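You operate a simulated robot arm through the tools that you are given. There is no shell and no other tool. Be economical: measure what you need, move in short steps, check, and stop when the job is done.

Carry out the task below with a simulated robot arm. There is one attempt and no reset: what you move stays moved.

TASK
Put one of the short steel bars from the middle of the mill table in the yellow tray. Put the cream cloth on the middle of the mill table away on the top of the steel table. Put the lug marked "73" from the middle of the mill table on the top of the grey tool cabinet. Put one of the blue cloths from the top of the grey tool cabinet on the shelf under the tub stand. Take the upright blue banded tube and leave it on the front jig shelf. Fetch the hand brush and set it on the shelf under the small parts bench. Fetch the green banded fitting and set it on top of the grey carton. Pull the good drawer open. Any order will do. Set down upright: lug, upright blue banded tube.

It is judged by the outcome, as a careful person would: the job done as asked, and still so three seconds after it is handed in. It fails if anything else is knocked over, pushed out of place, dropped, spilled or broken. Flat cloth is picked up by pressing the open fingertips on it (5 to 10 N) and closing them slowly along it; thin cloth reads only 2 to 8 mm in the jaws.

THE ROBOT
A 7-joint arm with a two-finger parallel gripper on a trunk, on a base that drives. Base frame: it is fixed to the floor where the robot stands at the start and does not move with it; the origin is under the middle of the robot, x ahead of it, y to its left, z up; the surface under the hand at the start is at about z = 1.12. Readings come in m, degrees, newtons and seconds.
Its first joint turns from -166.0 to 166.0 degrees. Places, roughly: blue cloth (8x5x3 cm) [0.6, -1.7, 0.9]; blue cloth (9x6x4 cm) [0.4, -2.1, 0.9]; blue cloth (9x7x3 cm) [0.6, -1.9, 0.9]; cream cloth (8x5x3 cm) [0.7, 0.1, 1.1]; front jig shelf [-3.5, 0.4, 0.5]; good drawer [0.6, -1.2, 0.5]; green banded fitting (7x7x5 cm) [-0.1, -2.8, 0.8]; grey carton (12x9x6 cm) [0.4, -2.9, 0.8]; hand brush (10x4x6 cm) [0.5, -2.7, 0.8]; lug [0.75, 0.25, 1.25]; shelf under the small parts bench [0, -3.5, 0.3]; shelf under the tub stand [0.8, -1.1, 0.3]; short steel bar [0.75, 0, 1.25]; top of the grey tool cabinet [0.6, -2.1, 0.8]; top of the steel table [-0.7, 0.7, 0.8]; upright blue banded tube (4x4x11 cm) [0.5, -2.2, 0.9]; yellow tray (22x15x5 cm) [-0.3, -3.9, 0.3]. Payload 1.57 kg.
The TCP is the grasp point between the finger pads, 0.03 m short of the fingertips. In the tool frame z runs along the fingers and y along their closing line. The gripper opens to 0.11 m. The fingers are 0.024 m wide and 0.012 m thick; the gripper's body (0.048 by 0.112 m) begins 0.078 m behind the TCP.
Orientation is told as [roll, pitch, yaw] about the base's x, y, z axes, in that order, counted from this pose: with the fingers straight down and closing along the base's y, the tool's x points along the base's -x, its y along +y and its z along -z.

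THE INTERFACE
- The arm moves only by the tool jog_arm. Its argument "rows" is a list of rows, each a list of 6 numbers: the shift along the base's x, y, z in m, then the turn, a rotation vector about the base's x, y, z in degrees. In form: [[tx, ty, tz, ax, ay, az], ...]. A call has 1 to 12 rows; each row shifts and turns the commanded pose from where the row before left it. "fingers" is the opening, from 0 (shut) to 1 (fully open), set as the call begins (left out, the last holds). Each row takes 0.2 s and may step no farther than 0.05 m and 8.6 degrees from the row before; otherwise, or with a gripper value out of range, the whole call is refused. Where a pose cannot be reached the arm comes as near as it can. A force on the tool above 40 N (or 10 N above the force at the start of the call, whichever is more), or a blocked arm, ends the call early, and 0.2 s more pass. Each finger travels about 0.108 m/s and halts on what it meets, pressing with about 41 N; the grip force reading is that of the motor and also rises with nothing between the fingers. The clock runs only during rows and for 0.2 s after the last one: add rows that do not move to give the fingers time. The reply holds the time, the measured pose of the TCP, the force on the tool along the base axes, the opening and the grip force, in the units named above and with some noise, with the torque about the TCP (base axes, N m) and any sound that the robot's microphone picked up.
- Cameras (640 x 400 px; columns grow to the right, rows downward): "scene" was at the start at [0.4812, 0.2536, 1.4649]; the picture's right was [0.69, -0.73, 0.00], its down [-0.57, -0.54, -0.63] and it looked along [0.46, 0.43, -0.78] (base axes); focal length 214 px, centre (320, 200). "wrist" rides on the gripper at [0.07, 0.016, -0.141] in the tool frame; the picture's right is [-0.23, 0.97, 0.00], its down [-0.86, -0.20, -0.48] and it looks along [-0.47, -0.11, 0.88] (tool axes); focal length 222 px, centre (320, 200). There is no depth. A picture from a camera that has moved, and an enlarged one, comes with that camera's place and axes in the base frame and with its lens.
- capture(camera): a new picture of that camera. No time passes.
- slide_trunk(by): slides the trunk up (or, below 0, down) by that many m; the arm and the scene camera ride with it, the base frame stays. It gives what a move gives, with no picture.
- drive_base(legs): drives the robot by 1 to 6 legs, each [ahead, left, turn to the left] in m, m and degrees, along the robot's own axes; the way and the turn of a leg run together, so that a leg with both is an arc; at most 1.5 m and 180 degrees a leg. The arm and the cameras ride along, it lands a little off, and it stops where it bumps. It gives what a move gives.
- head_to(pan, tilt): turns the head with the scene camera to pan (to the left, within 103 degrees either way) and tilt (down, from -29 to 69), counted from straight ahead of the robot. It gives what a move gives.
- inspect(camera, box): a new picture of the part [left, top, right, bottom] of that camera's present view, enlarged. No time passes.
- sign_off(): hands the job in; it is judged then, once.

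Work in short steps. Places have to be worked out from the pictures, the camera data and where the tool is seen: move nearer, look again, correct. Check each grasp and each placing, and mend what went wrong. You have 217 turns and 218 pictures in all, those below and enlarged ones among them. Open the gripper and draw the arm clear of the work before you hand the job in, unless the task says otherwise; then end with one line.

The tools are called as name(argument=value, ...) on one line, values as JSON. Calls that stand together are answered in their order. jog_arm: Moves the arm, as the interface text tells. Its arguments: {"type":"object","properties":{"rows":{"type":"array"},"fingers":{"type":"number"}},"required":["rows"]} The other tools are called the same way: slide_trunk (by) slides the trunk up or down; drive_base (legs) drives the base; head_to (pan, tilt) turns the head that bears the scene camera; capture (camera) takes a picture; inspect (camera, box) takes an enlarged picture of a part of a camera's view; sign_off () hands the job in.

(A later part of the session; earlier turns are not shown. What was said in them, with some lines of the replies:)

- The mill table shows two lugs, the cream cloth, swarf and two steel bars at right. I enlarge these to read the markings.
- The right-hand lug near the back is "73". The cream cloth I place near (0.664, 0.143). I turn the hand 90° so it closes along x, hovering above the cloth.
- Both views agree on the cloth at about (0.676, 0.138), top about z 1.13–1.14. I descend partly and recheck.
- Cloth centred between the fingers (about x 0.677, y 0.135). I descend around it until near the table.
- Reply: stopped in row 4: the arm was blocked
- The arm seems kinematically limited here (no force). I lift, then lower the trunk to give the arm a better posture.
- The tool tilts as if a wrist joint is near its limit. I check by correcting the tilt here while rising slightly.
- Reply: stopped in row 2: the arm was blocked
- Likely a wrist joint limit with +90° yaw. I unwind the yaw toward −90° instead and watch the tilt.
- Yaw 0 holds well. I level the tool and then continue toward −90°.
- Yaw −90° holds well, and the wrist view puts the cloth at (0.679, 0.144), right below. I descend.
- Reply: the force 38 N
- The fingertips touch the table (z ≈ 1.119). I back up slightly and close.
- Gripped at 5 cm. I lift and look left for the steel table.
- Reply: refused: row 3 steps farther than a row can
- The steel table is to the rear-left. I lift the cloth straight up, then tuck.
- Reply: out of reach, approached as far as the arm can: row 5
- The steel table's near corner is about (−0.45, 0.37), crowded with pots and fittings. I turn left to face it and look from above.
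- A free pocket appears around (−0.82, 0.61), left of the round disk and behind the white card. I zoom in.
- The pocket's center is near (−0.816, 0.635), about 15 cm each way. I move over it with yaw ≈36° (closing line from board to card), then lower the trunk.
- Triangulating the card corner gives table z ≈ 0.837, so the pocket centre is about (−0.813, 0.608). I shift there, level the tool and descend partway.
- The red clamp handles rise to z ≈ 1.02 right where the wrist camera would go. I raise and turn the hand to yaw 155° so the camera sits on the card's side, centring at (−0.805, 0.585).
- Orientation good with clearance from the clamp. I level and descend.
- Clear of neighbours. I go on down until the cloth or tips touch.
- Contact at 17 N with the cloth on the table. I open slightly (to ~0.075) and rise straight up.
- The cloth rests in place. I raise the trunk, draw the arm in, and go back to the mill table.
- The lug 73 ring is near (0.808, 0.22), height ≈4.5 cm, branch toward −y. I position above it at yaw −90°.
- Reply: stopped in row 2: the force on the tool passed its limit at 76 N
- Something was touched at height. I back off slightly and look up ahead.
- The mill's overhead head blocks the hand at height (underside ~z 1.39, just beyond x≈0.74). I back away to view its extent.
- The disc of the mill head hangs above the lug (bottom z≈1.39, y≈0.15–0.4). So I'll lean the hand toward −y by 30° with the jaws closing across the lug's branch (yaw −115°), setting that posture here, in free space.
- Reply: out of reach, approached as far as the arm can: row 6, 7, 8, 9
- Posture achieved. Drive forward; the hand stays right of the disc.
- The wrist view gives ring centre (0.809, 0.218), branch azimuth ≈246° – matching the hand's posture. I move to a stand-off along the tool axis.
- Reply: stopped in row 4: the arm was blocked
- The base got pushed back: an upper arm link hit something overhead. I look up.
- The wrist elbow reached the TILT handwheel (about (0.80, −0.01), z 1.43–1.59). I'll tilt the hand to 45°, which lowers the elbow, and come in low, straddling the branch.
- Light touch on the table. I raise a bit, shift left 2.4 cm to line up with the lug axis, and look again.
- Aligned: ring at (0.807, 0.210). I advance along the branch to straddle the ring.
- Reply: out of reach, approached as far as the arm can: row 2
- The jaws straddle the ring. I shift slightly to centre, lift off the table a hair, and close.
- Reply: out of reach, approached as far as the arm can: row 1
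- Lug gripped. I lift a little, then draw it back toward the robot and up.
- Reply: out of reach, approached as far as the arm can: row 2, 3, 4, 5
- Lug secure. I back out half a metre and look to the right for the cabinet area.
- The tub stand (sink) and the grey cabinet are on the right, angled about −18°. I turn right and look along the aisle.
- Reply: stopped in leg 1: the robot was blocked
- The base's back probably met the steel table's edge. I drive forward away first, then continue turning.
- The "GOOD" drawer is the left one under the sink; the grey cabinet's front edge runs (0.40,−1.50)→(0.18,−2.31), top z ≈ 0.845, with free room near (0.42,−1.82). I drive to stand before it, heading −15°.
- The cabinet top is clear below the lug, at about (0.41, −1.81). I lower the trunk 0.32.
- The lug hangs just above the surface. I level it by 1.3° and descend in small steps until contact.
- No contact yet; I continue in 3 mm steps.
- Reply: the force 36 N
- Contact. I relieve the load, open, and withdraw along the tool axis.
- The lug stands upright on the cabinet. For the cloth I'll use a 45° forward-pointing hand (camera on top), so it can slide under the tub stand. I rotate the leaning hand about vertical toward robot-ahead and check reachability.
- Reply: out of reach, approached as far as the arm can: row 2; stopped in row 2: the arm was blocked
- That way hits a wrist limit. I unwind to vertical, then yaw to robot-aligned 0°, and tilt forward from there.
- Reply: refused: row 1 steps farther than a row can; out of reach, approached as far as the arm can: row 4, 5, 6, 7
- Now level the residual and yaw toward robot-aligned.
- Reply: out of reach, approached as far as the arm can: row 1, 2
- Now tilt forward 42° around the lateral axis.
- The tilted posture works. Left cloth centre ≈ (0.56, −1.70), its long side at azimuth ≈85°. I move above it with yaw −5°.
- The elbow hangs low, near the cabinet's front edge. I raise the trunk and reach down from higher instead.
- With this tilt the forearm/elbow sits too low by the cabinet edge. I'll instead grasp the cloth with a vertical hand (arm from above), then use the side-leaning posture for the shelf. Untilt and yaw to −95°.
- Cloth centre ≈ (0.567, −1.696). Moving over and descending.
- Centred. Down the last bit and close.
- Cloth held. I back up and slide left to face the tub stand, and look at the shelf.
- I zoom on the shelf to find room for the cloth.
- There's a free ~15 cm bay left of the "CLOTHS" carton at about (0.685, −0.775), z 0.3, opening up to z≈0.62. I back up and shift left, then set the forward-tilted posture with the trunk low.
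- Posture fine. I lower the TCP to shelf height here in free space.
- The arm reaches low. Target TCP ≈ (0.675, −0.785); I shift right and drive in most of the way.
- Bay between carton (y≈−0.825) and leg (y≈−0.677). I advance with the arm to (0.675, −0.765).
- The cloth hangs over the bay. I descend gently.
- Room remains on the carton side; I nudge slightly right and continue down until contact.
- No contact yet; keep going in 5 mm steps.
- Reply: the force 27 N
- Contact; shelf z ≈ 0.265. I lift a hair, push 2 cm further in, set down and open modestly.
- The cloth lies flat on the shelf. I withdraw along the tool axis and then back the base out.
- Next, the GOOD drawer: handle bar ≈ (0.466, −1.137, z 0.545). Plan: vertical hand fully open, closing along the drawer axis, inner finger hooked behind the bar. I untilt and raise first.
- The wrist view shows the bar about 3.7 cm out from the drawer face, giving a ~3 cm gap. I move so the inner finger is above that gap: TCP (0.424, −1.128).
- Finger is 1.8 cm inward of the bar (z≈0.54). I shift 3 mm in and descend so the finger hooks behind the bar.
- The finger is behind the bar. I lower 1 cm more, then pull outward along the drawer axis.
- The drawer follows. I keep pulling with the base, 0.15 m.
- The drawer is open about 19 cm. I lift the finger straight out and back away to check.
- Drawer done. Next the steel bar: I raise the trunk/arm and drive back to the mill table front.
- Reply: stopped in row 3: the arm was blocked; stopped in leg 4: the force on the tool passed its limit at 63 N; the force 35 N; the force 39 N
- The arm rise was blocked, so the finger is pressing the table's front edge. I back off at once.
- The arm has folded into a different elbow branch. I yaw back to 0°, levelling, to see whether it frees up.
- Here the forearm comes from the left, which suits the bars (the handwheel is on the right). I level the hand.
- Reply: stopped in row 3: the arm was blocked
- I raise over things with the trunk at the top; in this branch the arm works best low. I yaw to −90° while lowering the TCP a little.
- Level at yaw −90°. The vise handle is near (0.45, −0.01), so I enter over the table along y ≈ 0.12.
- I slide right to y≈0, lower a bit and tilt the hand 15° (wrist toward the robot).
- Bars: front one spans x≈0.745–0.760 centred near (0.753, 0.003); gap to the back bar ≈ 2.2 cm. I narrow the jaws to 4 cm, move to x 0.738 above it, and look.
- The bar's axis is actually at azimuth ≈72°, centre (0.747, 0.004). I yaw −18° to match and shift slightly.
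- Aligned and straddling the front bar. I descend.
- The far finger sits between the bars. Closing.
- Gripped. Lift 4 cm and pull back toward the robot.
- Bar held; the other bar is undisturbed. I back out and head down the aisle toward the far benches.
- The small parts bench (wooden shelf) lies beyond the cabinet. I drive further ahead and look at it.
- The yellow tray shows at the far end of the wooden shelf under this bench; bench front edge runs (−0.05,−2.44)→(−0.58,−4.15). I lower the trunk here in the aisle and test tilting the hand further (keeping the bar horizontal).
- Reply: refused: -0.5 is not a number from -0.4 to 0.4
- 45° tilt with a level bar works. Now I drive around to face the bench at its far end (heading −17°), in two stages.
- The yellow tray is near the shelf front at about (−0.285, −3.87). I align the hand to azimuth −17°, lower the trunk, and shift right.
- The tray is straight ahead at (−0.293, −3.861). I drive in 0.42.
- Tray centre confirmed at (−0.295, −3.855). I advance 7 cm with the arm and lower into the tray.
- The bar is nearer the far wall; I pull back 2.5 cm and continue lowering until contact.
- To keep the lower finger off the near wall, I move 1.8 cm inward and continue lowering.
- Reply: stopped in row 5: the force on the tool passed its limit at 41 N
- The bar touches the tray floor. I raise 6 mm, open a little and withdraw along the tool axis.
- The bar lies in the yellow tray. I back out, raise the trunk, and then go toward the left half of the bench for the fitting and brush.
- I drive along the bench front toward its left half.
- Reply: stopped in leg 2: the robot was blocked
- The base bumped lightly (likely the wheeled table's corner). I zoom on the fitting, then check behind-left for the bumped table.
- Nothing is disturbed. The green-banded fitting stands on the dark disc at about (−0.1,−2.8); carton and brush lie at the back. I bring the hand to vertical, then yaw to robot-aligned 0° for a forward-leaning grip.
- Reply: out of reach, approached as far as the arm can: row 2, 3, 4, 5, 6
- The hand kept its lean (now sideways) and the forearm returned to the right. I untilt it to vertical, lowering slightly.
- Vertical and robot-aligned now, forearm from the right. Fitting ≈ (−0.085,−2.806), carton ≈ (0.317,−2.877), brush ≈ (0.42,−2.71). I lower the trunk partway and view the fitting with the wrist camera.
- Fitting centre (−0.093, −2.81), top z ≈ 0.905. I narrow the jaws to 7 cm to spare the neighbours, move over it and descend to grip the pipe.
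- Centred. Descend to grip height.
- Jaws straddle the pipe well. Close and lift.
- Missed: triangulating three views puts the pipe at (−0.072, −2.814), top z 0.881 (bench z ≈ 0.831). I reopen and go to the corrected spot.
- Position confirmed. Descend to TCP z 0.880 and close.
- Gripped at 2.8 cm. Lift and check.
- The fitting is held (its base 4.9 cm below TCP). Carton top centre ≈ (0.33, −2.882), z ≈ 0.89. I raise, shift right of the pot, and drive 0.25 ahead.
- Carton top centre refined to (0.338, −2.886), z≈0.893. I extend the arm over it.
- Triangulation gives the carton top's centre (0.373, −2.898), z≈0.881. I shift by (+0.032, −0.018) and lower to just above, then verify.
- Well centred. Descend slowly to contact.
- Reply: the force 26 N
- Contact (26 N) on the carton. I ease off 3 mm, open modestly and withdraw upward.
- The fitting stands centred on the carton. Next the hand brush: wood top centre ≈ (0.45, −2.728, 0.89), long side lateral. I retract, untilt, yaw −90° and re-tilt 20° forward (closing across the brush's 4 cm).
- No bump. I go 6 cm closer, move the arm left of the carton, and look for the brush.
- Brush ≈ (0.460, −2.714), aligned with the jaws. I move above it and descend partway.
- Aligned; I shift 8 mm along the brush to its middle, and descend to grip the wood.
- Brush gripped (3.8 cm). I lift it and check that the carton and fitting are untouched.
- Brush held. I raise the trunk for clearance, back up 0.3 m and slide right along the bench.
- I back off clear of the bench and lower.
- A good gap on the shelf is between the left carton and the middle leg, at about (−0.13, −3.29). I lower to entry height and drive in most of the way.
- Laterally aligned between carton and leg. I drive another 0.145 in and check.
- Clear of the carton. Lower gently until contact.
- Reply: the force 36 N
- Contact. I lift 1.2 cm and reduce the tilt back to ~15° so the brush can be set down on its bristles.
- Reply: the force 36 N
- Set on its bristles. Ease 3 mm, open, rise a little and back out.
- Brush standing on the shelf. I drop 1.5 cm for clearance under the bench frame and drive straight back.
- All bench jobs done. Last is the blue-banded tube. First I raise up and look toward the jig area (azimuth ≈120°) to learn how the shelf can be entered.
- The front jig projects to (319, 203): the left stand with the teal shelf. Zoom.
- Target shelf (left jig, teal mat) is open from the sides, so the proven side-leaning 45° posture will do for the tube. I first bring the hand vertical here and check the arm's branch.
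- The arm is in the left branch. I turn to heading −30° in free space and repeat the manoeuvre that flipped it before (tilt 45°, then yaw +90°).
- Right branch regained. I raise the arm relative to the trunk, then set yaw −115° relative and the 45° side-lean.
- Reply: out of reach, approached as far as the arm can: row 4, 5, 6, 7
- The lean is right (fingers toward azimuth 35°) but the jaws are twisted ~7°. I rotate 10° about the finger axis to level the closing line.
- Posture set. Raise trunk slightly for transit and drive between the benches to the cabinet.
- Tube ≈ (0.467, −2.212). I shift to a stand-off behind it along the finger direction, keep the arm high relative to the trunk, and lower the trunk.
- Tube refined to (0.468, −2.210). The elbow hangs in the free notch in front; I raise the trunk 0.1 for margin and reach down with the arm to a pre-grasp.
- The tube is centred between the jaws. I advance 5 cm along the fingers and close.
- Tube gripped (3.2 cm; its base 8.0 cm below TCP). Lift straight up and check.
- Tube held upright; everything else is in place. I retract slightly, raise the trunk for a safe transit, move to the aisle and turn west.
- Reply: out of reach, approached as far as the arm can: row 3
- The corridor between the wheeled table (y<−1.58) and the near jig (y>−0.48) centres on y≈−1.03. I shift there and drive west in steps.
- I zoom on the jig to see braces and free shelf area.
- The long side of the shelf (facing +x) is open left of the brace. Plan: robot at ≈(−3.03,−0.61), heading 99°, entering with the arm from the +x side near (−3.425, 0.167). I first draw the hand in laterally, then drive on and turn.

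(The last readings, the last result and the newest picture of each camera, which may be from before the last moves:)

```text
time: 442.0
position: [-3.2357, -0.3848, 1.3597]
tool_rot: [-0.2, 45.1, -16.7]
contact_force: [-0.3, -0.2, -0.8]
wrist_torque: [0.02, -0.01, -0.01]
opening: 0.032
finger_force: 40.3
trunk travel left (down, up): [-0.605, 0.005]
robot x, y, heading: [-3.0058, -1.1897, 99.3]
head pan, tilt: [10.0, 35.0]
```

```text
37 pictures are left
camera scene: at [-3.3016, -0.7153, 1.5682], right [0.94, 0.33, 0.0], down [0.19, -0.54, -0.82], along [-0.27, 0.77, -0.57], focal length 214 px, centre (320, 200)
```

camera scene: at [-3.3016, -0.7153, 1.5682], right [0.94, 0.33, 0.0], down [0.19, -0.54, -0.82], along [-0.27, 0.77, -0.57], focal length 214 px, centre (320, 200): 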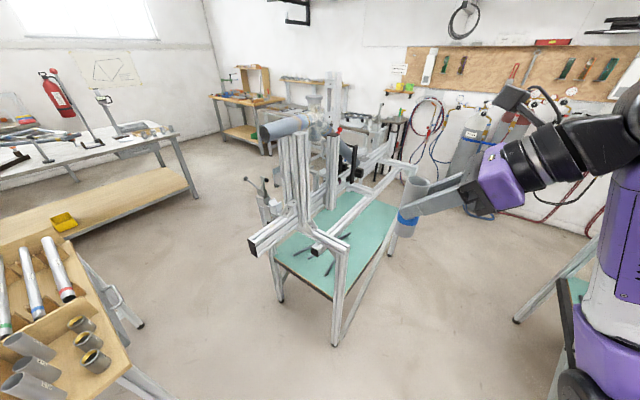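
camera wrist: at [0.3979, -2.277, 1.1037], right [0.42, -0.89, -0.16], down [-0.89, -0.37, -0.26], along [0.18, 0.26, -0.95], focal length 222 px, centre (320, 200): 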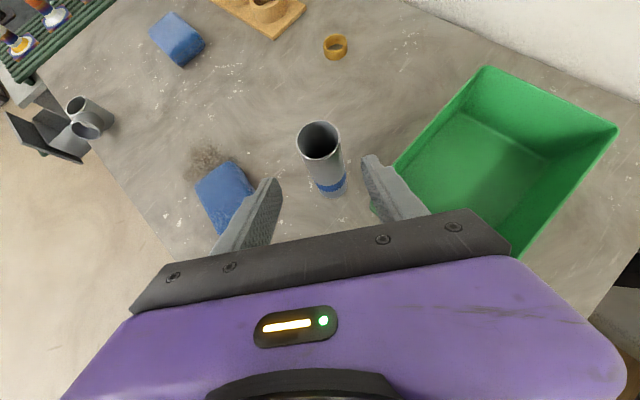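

Shelf z ≈ 0.51, near leg at (−3.42, −0.11). Tube goal ≈ (−3.426, 0.164). I lower here over free floor, then drive alongside.

slide_trunk(by=-0.4)

slide_trunk(by=-0.2)

jog_arm(rows=[[0, 0, -0.04, 0, 0, 0], [0, 0, -0.04, 0, 0, 0], [0, 0, -0.02, 0, 0, 0], [0, 0, 0, 0, 0, 0]])

drive_base(legs=[[0, -0.06, 0], [0.3, 0, 0]])

capture(camera="scene")

capture(camera="wrist")

```text
time: 445.8
position: [-3.2349, -0.3857, 0.9597]
tool_rot: [-0.1, 45.1, -16.7]
contact_force: [0.2, -0.6, -1.2]
wrist_torque: [0.02, -0.03, 0.01]
opening: 0.032
finger_force: 40.3
trunk travel left (down, up): [-0.205, 0.405]
robot x, y, heading: [-3.0082, -1.1877, 99.2]
head pan, tilt: [10.0, 35.0]
```

```text
time: 448.0
position: [-3.2364, -0.3848, 0.7608]
tool_rot: [-0.2, 45.1, -16.7]
contact_force: [0.3, -0.3, -1.1]
wrist_torque: [0.01, 0.04, -0.02]
opening: 0.032
finger_force: 40.8
trunk travel left (down, up): [-0.005, 0.605]
robot x, y, heading: [-3.007, -1.1916, 99.1]
head pan, tilt: [10.0, 35.0]
```

```text
time: 449.0
position: [-3.2351, -0.3831, 0.6592]
tool_rot: [0.0, 45.1, -16.7]
contact_force: [-0.1, 0.5, 0.0]
wrist_torque: [0.02, -0.02, 0.04]
opening: 0.0322
finger_force: 40.8
trunk travel left (down, up): [-0.005, 0.605]
robot x, y, heading: [-3.0035, -1.1913, 99.1]
head pan, tilt: [10.0, 35.0]
```

```text
time: 451.6
position: [-3.2212, -0.0789, 0.6581]
tool_rot: [-0.1, 45.2, -16.7]
contact_force: [0.8, -0.2, -0.2]
wrist_torque: [-0.01, -0.03, 0.0]
opening: 0.0321
finger_force: 40.5
trunk travel left (down, up): [-0.005, 0.605]
robot x, y, heading: [-2.9961, -0.8876, 99.2]
head pan, tilt: [10.0, 35.0]
```

```text
36 pictures are left
camera scene: at [-3.2892, -0.411, 0.9681], right [0.95, 0.33, 0.0], down [0.19, -0.54, -0.82], along [-0.27, 0.77, -0.57], focal length 214 px, centre (320, 200)
```

scene: 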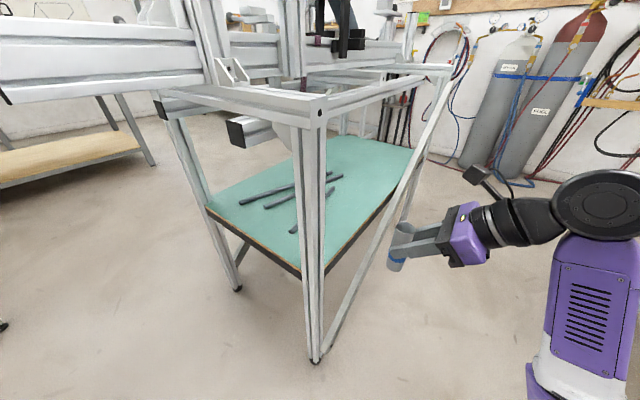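

```text
35 pictures are left
camera wrist: at [-3.1672, -0.0778, 0.808], right [0.43, 0.89, -0.16], down [0.84, -0.46, -0.27], along [-0.31, -0.02, -0.95], focal length 222 px, centre (320, 200)
```

wrist: 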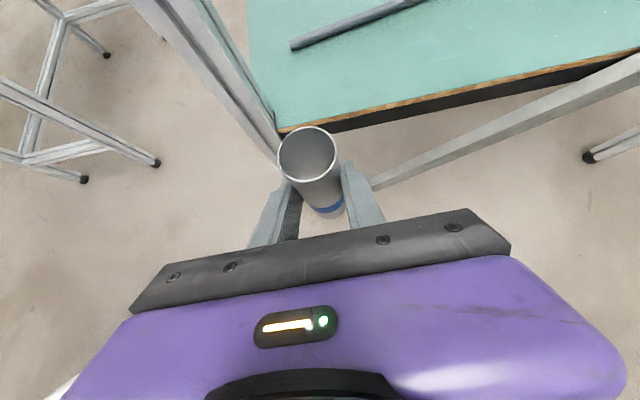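

The near corner is (−3.40,−0.095), the window above the brace is clear. I drive 0.18 further so the tube is opposite the goal (−3.404, 0.167).

drive_base(legs=[[0.19, -0.015, 0]])

capture(camera="wrist")

```text
time: 453.1
position: [-3.2339, 0.1084, 0.6584]
tool_rot: [-0.1, 45.1, -17.0]
contact_force: [0.0, -0.3, 0.0]
wrist_torque: [0.01, -0.03, -0.04]
opening: 0.0319
finger_force: 40.6
trunk travel left (down, up): [-0.005, 0.605]
robot x, y, heading: [-3.014, -0.6982, 98.8]
head pan, tilt: [10.0, 35.0]
```

```text
34 pictures are left
camera wrist: at [-3.1798, 0.109, 0.808], right [0.44, 0.89, -0.16], down [0.84, -0.47, -0.27], along [-0.31, -0.02, -0.95], focal length 222 px, centre (320, 200)
```

wrist: 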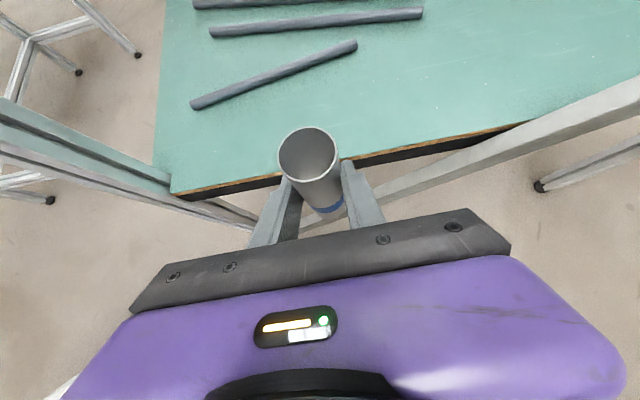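

Good alignment. I lower 2.5 cm and slide the tube inward over the shelf.

jog_arm(rows=[[0, 0, -0.025, 0, 0, 0], [-0.038, 0.014, 0, 0, 0, 0], [-0.038, 0.015, 0, 0, 0, 0], [-0.037, 0.014, 0, 0, 0, 0], [-0.037, 0.014, 0, 0, 0, 0], [0, 0, 0, 0, 0, 0]])

capture(camera="wrist")

capture(camera="scene")

```text
time: 454.5
position: [-3.3833, 0.1631, 0.6345]
tool_rot: [0.0, 45.1, -17.0]
contact_force: [0.2, 0.5, 0.0]
wrist_torque: [0.02, -0.05, 0.01]
opening: 0.0319
finger_force: 40.4
trunk travel left (down, up): [-0.005, 0.605]
robot x, y, heading: [-3.0117, -0.6997, 99.2]
head pan, tilt: [10.0, 35.0]
```

```text
33 pictures are left
camera wrist: at [-3.3286, 0.1641, 0.7846], right [0.44, 0.89, -0.16], down [0.84, -0.47, -0.27], along [-0.31, -0.02, -0.95], focal length 222 px, centre (320, 200)
```

wrist: 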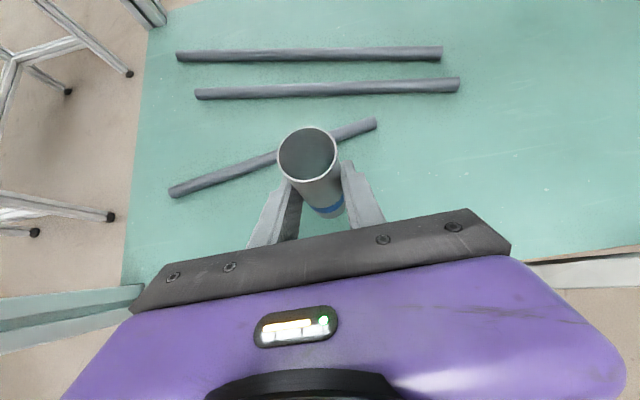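

```text
32 pictures are left
camera scene: at [-3.3028, -0.2239, 0.9681], right [0.95, 0.32, 0.0], down [0.19, -0.54, -0.82], along [-0.27, 0.77, -0.57], focal length 214 px, centre (320, 200)
```

scene: 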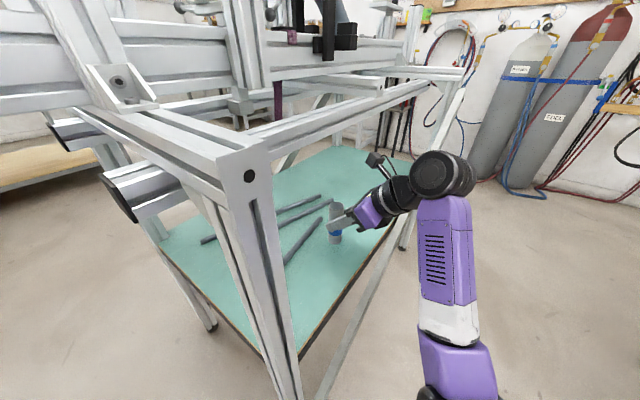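

The tube base is ~9 cm clear of the rods. I lower slowly to contact.

jog_arm(rows=[[0, 0, -0.015, 0, 0, 0], [0, 0, -0.012, 0, 0, 0], [0, 0, -0.006, 0, 0, 0], [0, 0, -0.004, 0, 0, 0], [0, 0, 0, 0, 0, 0]])

```text
time: 455.7
position: [-3.3841, 0.1646, 0.599]
tool_rot: [0.2, 45.5, -16.7]
contact_force: [-4.2, -0.3, 26.6]
wrist_torque: [-0.31, 0.55, 0.07]
opening: 0.0316
finger_force: 40.5
trunk travel left (down, up): [-0.005, 0.605]
robot x, y, heading: [-3.0116, -0.6948, 98.8]
head pan, tilt: [10.0, 35.0]
```

Contact (27 N). I ease 2 mm and check that it stands straight before releasing.

jog_arm(rows=[[0, 0, 0.002, 0, 0, 0], [0, 0, 0, 0, 0, 0]])

inspect(camera="scene", box=[260, 150, 460, 275])

```text
time: 456.3
position: [-3.3839, 0.1634, 0.5992]
tool_rot: [0.0, 45.1, -16.9]
contact_force: [-6.2, 0.2, 18.9]
wrist_torque: [0.28, 0.79, 0.11]
opening: 0.0321
finger_force: 40.7
trunk travel left (down, up): [-0.005, 0.605]
robot x, y, heading: [-3.0094, -0.6979, 98.8]
head pan, tilt: [10.0, 35.0]
```

```text
3.20 times, centred on (360, 212) of scene
camera zoom: at [-3.3027, -0.2242, 0.9683], right [0.95, 0.32, 0.0], down [0.19, -0.54, -0.82], along [-0.27, 0.78, -0.57], focal length 686 px, centre (192, 160)
```

zoom: 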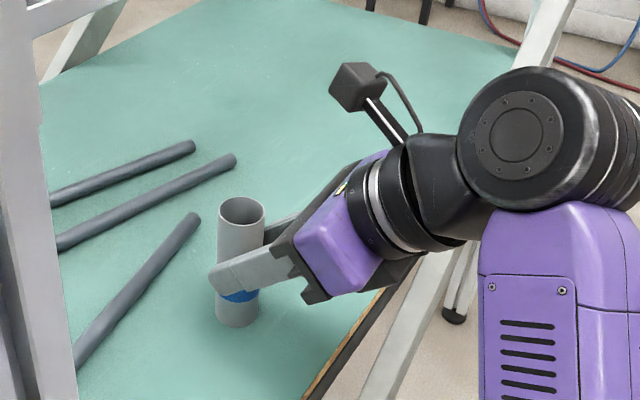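

It stands straight. One more mm of relief, then open and withdraw along the finger axis.

jog_arm(rows=[[0, 0, 0.002, 0, 0, 0], [0, 0, 0, 0, 0, 0]])

jog_arm(rows=[[0, 0, 0, 0, 0, 0], [0, 0, 0, 0, 0, 0], [0, 0, 0, 0, 0, 0], [0.014, -0.004, 0.012, 0, 0, 0], [0.024, -0.007, 0.02, 0, 0, 0], [0.028, -0.008, 0.02, 0, 0, 0], [0.035, -0.011, 0.01, 0, 0, 0], [0.04, -0.012, 0, 0, 0, 0], [0, 0, 0, 0, 0, 0]], fingers=0.6)

inspect(camera="scene", box=[260, 150, 460, 275])

```text
time: 456.9
position: [-3.3824, 0.1636, 0.5989]
tool_rot: [-0.2, 44.9, -17.1]
contact_force: [-0.9, -0.5, 4.0]
wrist_torque: [0.11, 0.2, 0.03]
opening: 0.0319
finger_force: 40.7
trunk travel left (down, up): [-0.005, 0.605]
robot x, y, heading: [-3.009, -0.7012, 98.7]
head pan, tilt: [10.0, 35.0]
```

```text
time: 458.9
position: [-3.2419, 0.121, 0.662]
tool_rot: [-0.1, 45.1, -16.8]
contact_force: [-0.1, 0.4, 0.1]
wrist_torque: [0.02, -0.02, 0.01]
opening: 0.0661
finger_force: 0.0
trunk travel left (down, up): [-0.005, 0.605]
robot x, y, heading: [-3.0092, -0.6986, 98.9]
head pan, tilt: [10.0, 35.0]
```

```text
3.20 times, centred on (360, 212) of scene
camera zoom: at [-3.3027, -0.2239, 0.9681], right [0.95, 0.32, 0.0], down [0.19, -0.54, -0.82], along [-0.27, 0.78, -0.57], focal length 686 px, centre (192, 160)
```

zoom: 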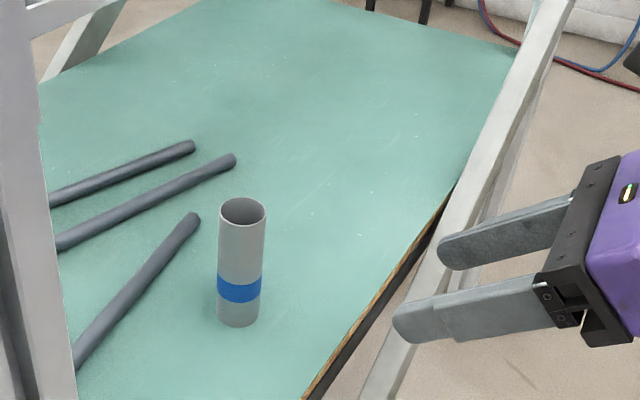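

The tube stands upright on the jig shelf. I open fully and back the robot away from the work.

drive_base(legs=[[-0.45, 0, 0]])

jog_arm(rows=[[0, 0, 0.03, 0, 0, 0], [0, 0, 0, 0, 0, 0], [0, 0, 0, 0, 0, 0]], fingers=1)

capture(camera="scene")

```text
time: 461.6
position: [-3.1706, -0.3228, 0.6619]
tool_rot: [-0.1, 45.1, -17.2]
contact_force: [0.1, -0.1, 1.2]
wrist_torque: [-0.01, -0.01, 0.0]
opening: 0.0659
finger_force: 0.1
trunk travel left (down, up): [-0.005, 0.605]
robot x, y, heading: [-2.94, -1.1421, 98.7]
head pan, tilt: [10.0, 35.0]
```

```text
time: 462.4
position: [-3.1704, -0.3217, 0.6921]
tool_rot: [-0.1, 45.1, -17.2]
contact_force: [0.1, 1.6, 0.1]
wrist_torque: [0.0, 0.02, 0.04]
opening: 0.1102
finger_force: 0.1
trunk travel left (down, up): [-0.005, 0.605]
robot x, y, heading: [-2.9407, -1.1429, 99.1]
head pan, tilt: [10.0, 35.0]
```

```text
29 pictures are left
camera scene: at [-3.232, -0.6669, 0.9681], right [0.95, 0.32, 0.0], down [0.18, -0.54, -0.82], along [-0.26, 0.78, -0.57], focal length 214 px, centre (320, 200)
```

scene: 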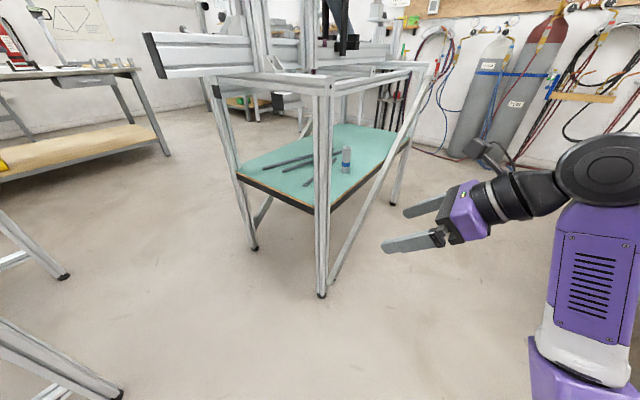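

All eight items are done and the arm is clear with the gripper open, so I hand the job in.

sign_off()

```text
The job is handed in.
```

I finished all eight tasks and handed the job in. The lug and the blue banded tube were both standing upright when I released them, the gripper is open and the arm is clear. The arm and base bumped the mill and the nearby tables a few times on the way; I saw nothing moved or knocked over.
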